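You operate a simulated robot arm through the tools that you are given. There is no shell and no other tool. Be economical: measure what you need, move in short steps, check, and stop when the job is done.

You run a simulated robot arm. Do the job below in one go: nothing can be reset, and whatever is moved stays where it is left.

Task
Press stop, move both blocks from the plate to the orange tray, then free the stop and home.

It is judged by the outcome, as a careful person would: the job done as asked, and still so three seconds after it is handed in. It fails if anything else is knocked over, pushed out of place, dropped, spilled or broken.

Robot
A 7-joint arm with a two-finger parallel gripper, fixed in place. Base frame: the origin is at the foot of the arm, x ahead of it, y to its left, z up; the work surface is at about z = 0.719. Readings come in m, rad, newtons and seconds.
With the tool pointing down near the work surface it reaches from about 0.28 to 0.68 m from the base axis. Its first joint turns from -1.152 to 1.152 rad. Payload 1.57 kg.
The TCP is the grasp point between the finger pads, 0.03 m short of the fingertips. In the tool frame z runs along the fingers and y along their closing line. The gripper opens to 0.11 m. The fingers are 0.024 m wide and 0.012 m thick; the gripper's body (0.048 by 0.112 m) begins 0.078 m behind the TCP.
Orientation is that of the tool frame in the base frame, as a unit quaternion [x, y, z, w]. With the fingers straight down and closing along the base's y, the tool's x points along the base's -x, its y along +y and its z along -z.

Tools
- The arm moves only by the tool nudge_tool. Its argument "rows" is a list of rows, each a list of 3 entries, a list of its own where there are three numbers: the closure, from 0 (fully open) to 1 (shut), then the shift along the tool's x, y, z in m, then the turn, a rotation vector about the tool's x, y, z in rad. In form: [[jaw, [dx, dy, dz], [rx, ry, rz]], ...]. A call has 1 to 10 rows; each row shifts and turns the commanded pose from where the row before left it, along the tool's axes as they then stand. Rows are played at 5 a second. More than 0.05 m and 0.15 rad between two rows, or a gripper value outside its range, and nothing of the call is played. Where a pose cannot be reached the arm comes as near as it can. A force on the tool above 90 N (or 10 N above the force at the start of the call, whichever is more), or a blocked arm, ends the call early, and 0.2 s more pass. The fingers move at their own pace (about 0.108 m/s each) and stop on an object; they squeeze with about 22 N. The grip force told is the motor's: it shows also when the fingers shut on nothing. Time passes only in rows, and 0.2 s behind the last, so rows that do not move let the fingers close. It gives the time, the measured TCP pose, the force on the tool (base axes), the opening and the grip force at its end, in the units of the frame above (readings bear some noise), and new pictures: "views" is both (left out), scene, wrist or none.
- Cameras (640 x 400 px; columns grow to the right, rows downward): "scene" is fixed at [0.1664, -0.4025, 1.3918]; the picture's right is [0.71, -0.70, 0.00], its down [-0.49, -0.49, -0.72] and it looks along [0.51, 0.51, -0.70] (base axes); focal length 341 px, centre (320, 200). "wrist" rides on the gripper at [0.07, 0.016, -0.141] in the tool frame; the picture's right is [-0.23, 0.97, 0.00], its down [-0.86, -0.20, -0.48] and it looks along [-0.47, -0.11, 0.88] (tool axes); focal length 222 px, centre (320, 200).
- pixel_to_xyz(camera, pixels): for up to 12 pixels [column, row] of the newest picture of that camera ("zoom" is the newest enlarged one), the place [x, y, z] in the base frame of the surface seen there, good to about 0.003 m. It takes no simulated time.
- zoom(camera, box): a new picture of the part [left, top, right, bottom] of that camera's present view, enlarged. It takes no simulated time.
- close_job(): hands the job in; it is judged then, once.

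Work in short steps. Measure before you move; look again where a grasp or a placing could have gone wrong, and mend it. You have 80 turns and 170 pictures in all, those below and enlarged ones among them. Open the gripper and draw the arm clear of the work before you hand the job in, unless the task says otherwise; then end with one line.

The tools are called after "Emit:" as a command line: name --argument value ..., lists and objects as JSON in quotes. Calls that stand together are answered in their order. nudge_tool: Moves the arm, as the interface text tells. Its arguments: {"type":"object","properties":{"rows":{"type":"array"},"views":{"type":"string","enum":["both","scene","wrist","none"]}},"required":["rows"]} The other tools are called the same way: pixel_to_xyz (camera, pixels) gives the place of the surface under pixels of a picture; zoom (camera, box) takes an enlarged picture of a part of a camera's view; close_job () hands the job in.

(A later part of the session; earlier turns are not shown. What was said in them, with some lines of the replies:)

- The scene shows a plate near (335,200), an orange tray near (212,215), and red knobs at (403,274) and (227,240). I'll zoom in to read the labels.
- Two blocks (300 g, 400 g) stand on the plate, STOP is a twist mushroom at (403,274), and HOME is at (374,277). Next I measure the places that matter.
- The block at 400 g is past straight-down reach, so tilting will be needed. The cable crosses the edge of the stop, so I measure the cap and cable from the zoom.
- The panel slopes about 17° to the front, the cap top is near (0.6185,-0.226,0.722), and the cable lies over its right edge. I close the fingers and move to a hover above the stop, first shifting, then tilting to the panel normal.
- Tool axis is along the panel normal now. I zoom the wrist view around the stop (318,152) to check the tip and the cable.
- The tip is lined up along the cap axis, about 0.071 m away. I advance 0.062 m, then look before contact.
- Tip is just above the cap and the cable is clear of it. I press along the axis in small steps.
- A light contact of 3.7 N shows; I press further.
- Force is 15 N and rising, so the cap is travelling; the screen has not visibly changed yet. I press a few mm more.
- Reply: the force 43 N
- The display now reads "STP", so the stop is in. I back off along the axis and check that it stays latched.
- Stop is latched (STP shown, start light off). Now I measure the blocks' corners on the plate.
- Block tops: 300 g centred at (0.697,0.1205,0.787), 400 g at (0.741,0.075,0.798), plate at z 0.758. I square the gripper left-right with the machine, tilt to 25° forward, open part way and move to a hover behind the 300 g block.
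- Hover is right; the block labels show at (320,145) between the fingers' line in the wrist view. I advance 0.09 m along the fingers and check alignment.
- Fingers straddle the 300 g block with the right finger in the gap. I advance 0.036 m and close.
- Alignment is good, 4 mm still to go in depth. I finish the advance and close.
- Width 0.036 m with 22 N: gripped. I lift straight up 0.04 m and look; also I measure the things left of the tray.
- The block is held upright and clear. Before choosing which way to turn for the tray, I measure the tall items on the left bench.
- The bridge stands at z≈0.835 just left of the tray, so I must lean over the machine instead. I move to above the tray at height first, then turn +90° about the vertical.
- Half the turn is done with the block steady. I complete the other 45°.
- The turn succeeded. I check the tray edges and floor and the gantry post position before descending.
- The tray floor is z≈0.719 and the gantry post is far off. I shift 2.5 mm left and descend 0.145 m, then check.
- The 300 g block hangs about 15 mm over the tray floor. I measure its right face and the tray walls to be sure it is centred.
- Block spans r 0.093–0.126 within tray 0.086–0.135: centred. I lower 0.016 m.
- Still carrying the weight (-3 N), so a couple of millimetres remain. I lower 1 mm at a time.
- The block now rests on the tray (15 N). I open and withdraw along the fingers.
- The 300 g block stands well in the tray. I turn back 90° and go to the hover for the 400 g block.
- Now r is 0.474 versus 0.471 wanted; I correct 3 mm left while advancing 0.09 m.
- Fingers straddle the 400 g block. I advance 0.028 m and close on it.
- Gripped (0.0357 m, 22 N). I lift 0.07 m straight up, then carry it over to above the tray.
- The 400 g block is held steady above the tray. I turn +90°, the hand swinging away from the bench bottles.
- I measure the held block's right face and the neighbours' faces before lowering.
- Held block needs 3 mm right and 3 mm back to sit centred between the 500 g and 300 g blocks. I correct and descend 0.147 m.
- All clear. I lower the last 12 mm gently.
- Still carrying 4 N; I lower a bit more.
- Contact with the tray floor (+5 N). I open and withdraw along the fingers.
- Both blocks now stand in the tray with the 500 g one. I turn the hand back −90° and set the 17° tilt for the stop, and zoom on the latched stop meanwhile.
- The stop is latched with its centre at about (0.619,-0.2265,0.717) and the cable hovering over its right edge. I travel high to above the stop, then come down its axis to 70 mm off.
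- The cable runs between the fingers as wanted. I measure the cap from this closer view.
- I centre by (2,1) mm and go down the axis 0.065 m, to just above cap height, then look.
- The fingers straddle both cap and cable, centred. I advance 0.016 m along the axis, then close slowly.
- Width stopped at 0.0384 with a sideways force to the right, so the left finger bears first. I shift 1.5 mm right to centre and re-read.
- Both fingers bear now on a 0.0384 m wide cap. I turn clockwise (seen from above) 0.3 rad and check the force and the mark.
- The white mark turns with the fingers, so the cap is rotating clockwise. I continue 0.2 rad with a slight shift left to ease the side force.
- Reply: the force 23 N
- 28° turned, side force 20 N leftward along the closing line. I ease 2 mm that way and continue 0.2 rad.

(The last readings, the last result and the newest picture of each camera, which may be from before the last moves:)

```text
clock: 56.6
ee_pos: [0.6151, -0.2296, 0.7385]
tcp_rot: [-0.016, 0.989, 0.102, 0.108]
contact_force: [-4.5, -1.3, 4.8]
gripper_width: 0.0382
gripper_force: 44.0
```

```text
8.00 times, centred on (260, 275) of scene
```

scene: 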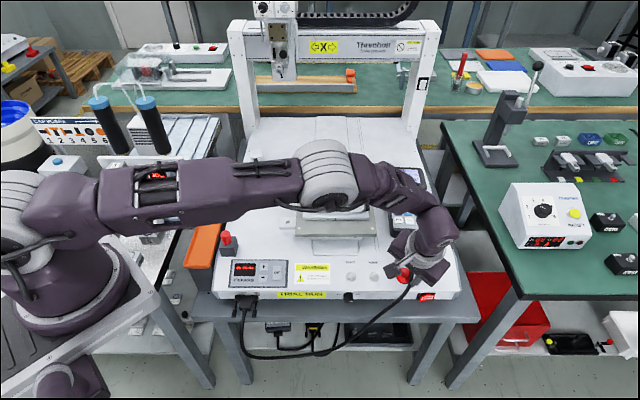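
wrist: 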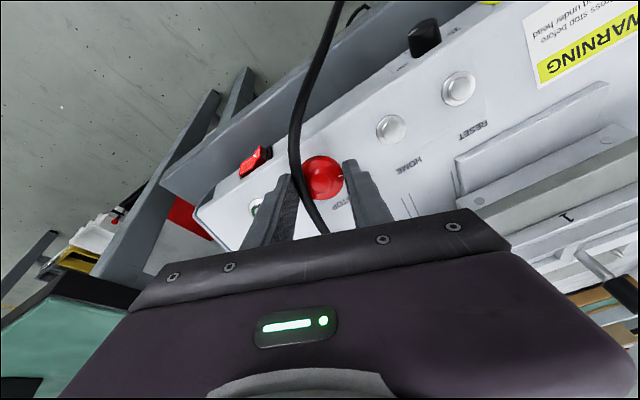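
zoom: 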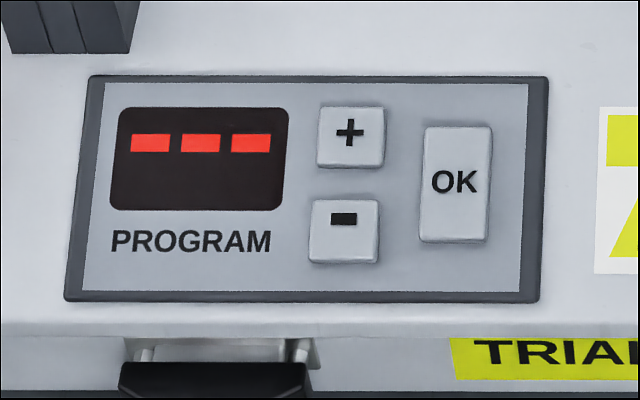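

The display changed to "- - -": the stop is freed. I open gently and withdraw along the axis.

Emit:
nudge_tool --rows '[[0.6, [0, 0, 0], [0, 0, 0]], [0.49, [0, 0, 0], [0, 0, 0]], [0.49, [0, 0, 0], [0, 0, 0]], [0.49, [0, 0, -0.015], [0, 0, 0]], [0.49, [0, 0, -0.03], [0, 0, 0]], [0.49, [0, 0, -0.045], [0, 0, 0]], [1, [0, 0, -0.045], [0, 0, 0]], [1, [0, 0, 0], [0, 0, 0]], [1, [0, 0, 0], [0, 0, 0]]]' --views "both"

Emit:
zoom --camera "scene" --box '[330, 250, 450, 325]'

Emit:
zoom --camera "wrist" --box '[240, 60, 464, 200]'

Emit:
zoom --camera "scene" --box '[370, 150, 450, 200]'

```text
clock: 58.6
ee_pos: [0.586, -0.2564, 0.8681]
tcp_rot: [-0.017, 0.989, 0.103, 0.106]
contact_force: [1.3, -0.7, 0.4]
gripper_width: 0.0
gripper_force: 21.3
```

scene: 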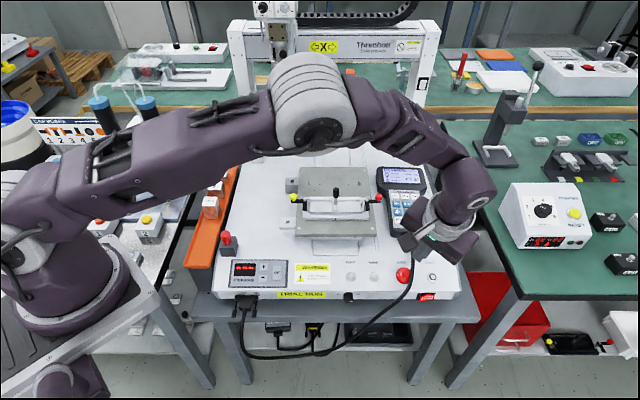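
wrist: 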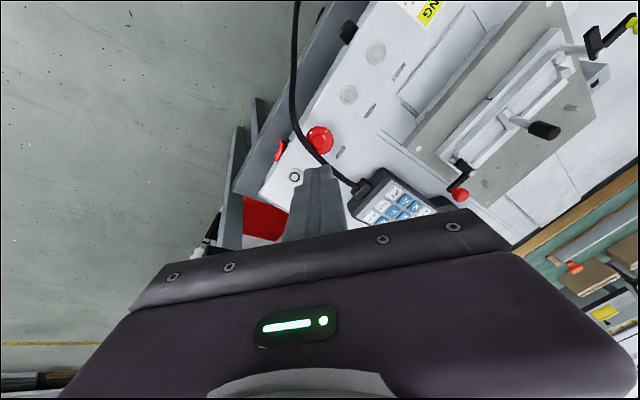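

```text
5.33 times, centred on (390, 288) of scene
```

zoom: 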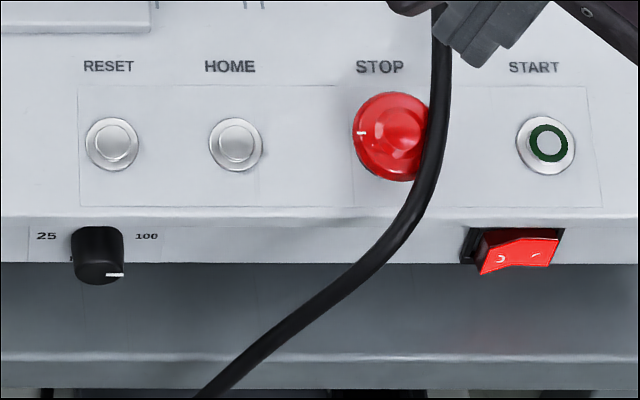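

```text
2.86 times, centred on (352, 130) of wrist
```

zoom: 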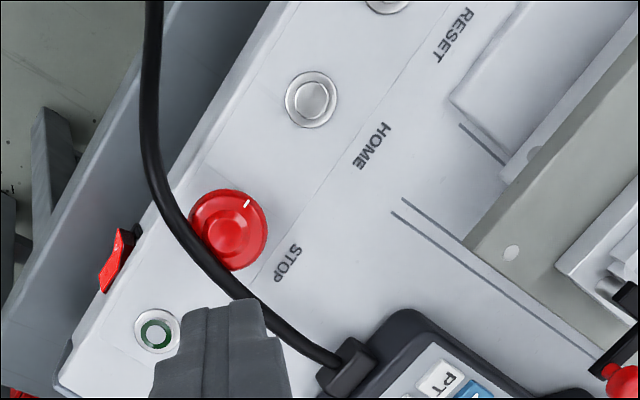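

```text
8.00 times, centred on (410, 175) of scene
```

zoom: 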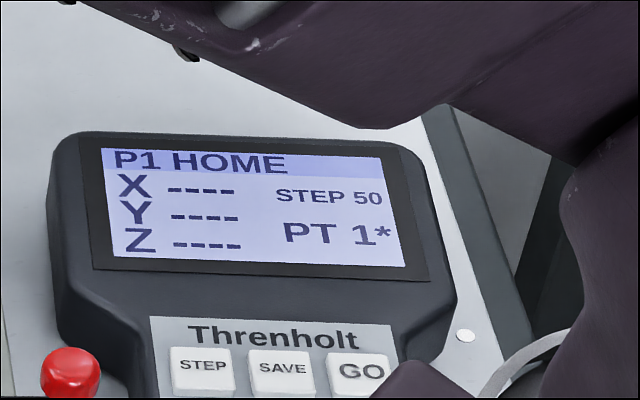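

The pendant reads "P1 HOME", asking for homing. I measure the HOME button at scene (374,277) and wrist (349,94).

Emit:
pixel_to_xyz --camera "wrist" --pixels '[[349, 94], [345, 94], [353, 94], [349, 90], [349, 99], [342, 100], [356, 105], [335, 85]]'

Emit:
pixel_to_xyz --camera "scene" --pixels '[[374, 276], [372, 277], [376, 276], [374, 274], [369, 277], [380, 277], [374, 270], [384, 277]]'

Emit:
zoom --camera "wrist" --box '[317, 74, 381, 114]'

```text
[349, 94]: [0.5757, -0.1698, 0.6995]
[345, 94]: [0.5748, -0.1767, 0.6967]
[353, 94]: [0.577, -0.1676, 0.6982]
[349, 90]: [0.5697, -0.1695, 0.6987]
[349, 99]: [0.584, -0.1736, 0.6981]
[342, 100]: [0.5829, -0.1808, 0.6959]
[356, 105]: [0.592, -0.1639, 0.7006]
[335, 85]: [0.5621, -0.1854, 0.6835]
```

```text
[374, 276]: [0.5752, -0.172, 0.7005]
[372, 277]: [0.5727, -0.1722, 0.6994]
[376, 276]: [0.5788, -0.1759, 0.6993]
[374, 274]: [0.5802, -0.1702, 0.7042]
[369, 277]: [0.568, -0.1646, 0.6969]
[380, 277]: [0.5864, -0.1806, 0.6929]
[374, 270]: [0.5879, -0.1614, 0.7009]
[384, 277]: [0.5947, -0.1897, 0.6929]
```

```text
10.00 times, centred on (349, 94) of wrist
```

zoom: 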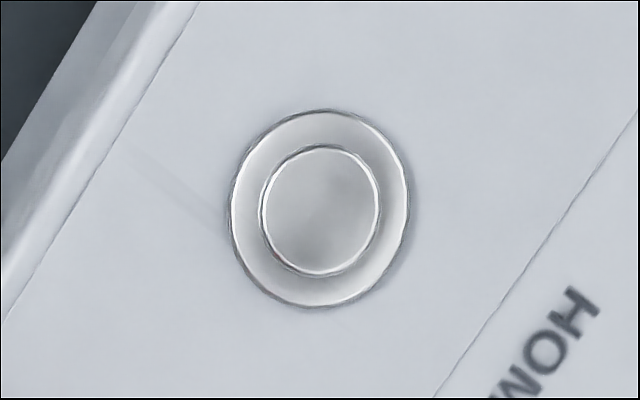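

HOME's top is at about (0.5755,-0.172,0.700). I move the closed fingertips to 40 mm above it along the panel normal.

Emit:
nudge_tool --rows '[[1, [0.0225, 0.0249, 0.0], [0, 0, 0]], [1, [0.0225, 0.0248, 0.02], [0, 0, 0]], [1, [0, 0, 0.043], [0, 0, 0]], [1, [0, 0, 0.043], [0, 0, 0]], [1, [0, 0, 0], [0, 0, 0]]]' --views "wrist"

Emit:
zoom --camera "scene" --box '[334, 245, 414, 295]'

```text
clock: 59.8
ee_pos: [0.5625, -0.186, 0.7667]
tcp_rot: [-0.017, 0.989, 0.103, 0.106]
contact_force: [0.3, -0.2, -0.1]
gripper_width: 0.0
gripper_force: 21.5
```

wrist: 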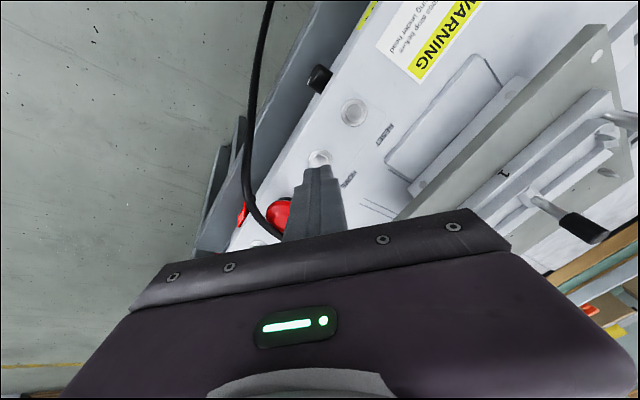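

```text
8.00 times, centred on (374, 270) of scene
```

zoom: 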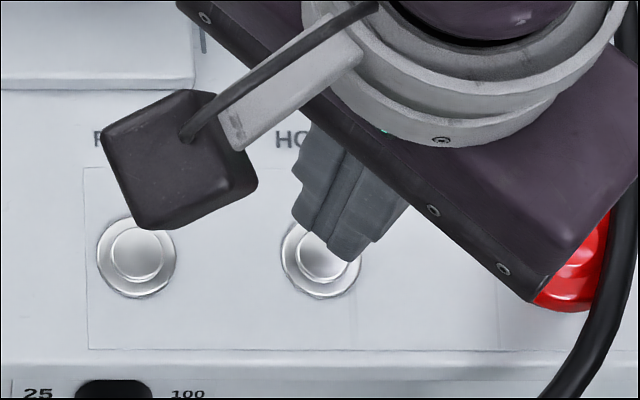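

Tip lies over HOME. I advance 36 mm, then press in 2 mm steps.

Emit:
nudge_tool --rows '[[1, [0, 0, 0.025], [0, 0, 0]], [1, [0, 0, 0.011], [0, 0, 0]], [1, [0, 0, 0.002], [0, 0, 0]], [1, [0, 0, 0.002], [0, 0, 0]], [1, [0, 0, 0], [0, 0, 0]]]' --views "scene"

Emit:
zoom --camera "scene" --box '[220, 250, 300, 300]'

```text
clock: 61.0
ee_pos: [0.5704, -0.1776, 0.7284]
tcp_rot: [-0.017, 0.989, 0.103, 0.107]
contact_force: [0.5, 0.9, 0.1]
gripper_width: 0.0
gripper_force: 21.3
```

scene: 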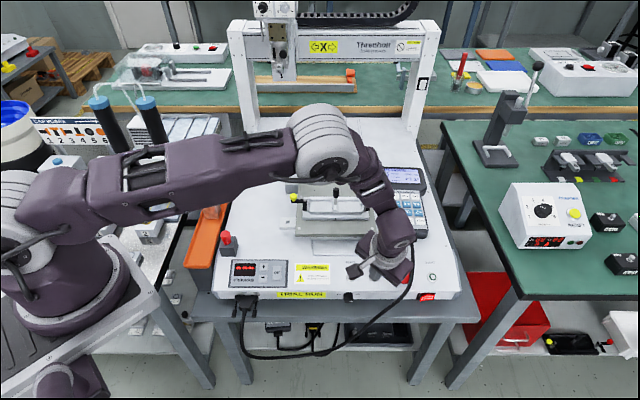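

```text
8.00 times, centred on (260, 275) of scene
```

zoom: 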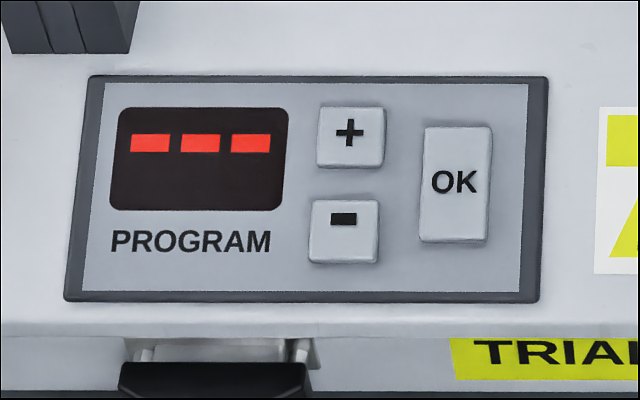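

No contact yet; I press on by 1 mm steps.

Emit:
nudge_tool --rows '[[1, [0, 0, 0.001], [0, 0, 0]], [1, [0, 0, 0.001], [0, 0, 0]], [1, [0, 0, 0.001], [0, 0, 0]], [1, [0, 0, 0], [0, 0, 0]]]' --views "none"

Emit:
zoom --camera "scene" --box '[220, 250, 300, 300]'

```text
clock: 62.0
ee_pos: [0.571, -0.1773, 0.7267]
tcp_rot: [-0.018, 0.989, 0.102, 0.106]
contact_force: [-0.7, -3.0, 2.2]
gripper_width: 0.0
gripper_force: 21.3
```

```text
8.00 times, centred on (260, 275) of scene
```

zoom: 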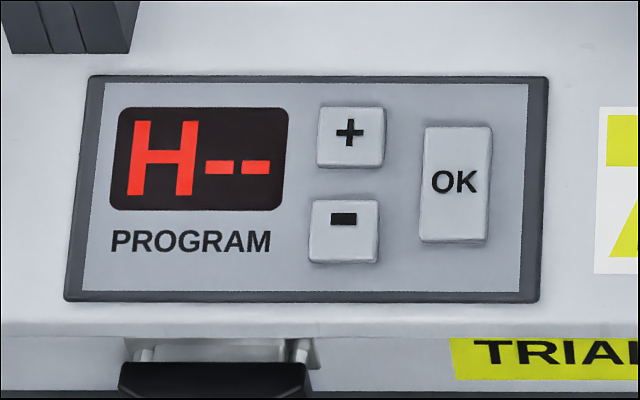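

The display shows "H--": homing began. I back off along the axis at once and watch.

Emit:
nudge_tool --rows '[[1, [0, 0, -0.02], [0, 0, 0]], [1, [0, 0, -0.045], [0, 0, 0]], [1, [0, 0, -0.045], [0, 0, 0]], [1, [0, 0, -0.045], [0, 0, 0]], [1, [0, 0, -0.045], [0, 0, 0]], [0.3, [0.03, -0.03, 0], [0, 0, 0]], [0.3, [0.03, -0.03, 0], [0, 0, 0]], [0.3, [0, 0, 0], [0, 0, 0]]]' --views "scene"

Emit:
zoom --camera "scene" --box '[220, 250, 300, 300]'

Emit:
zoom --camera "scene" --box '[330, 150, 450, 225]'

```text
clock: 63.8
ee_pos: [0.4719, -0.2792, 0.8908]
tcp_rot: [-0.018, 0.989, 0.103, 0.107]
contact_force: [-0.2, 0.5, 0.0]
gripper_width: 0.0769
gripper_force: 0.0
```

scene: 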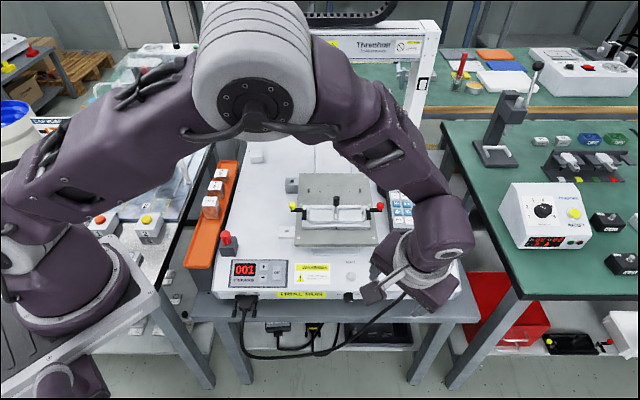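

```text
8.00 times, centred on (260, 275) of scene
```

zoom: 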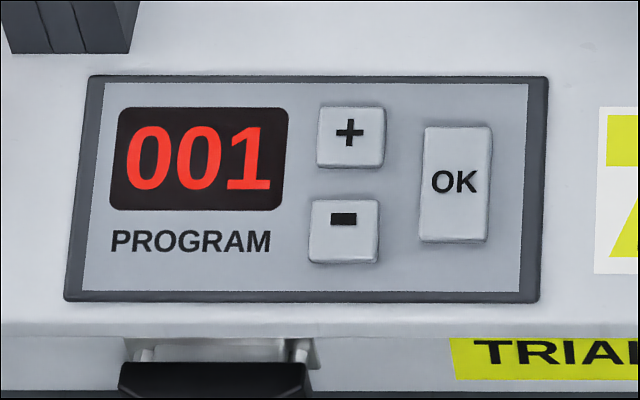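

```text
5.33 times, centred on (390, 188) of scene
```

zoom: 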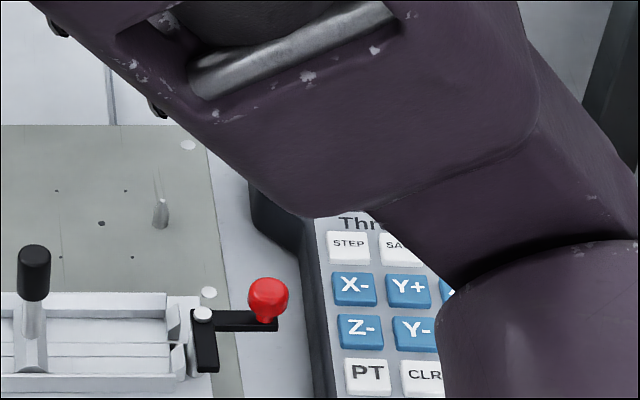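

Homing finished: display shows 001 and the plate has moved to its home. I raise the arm clear with the gripper open and verify everything.

Emit:
nudge_tool --rows '[[0, [-0.0096, 0.009, -0.043], [0, 0, 0]], [0, [-0.0096, 0.009, -0.043], [0, 0, 0]], [0, [-0.0096, 0.009, -0.043], [0, 0, 0]], [0, [-0.0096, 0.009, -0.043], [0, 0, 0]], [0, [0.03, 0, 0], [0, 0, 0]], [0, [0.03, 0, 0], [0, 0, 0]], [0, [0, 0, 0], [0, 0, 0]], [0, [0, 0, 0], [0, 0, 0]]]' --views "both"

Emit:
zoom --camera "scene" --box '[330, 150, 450, 225]'

Emit:
zoom --camera "scene" --box '[330, 250, 450, 325]'

Emit:
zoom --camera "scene" --box '[180, 150, 340, 250]'

```text
clock: 65.6
ee_pos: [0.4127, -0.2793, 1.0583]
tcp_rot: [-0.017, 0.989, 0.102, 0.107]
contact_force: [-0.3, 0.1, 1.0]
gripper_width: 0.11
gripper_force: 0.1
```

scene: 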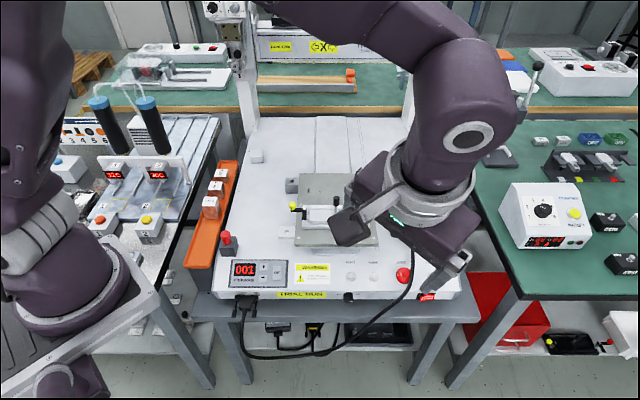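
wrist: 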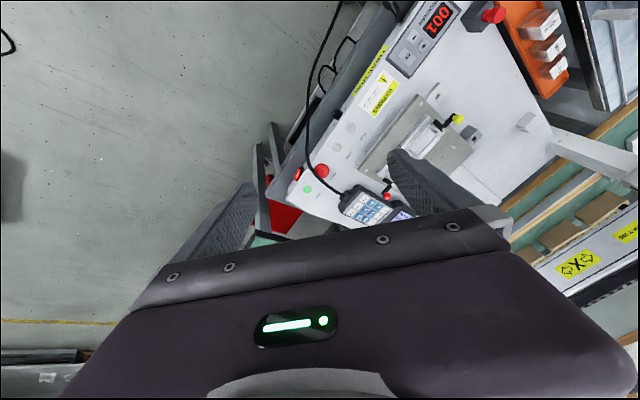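

```text
5.33 times, centred on (390, 188) of scene
```

zoom: 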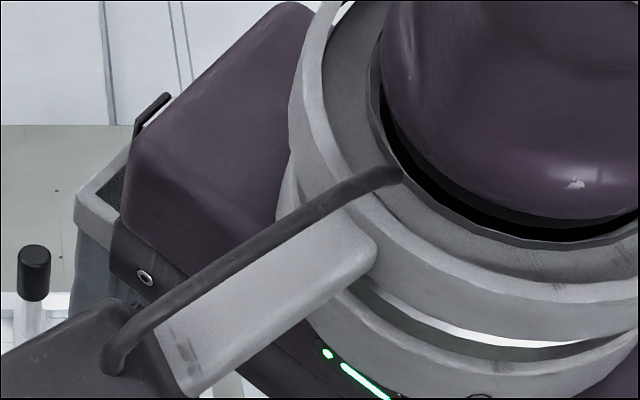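

```text
5.33 times, centred on (390, 288) of scene
```

zoom: 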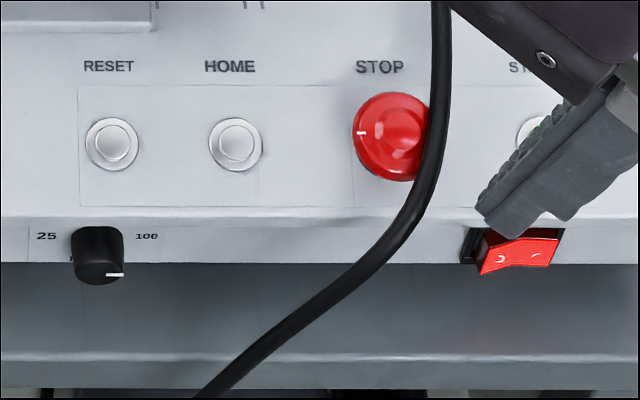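

```text
4.00 times, centred on (260, 200) of scene
```

zoom: 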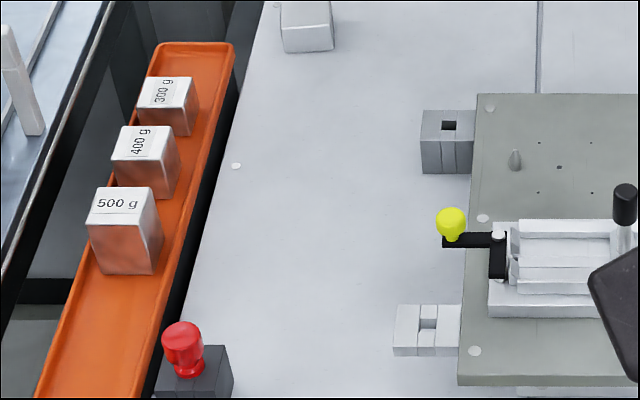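

The panel shows 001, the start light is green again, the stop is out, both blocks stand in the tray and the arm is clear above the work. I hand the job in.

Emit:
close_job

```text
The job is handed in.
```

I pressed the stop, moved the 300 g and 400 g blocks from the plate to the orange tray, then freed the stop and homed the machine. The panel reads 001 again, and the arm is clear with its gripper open.
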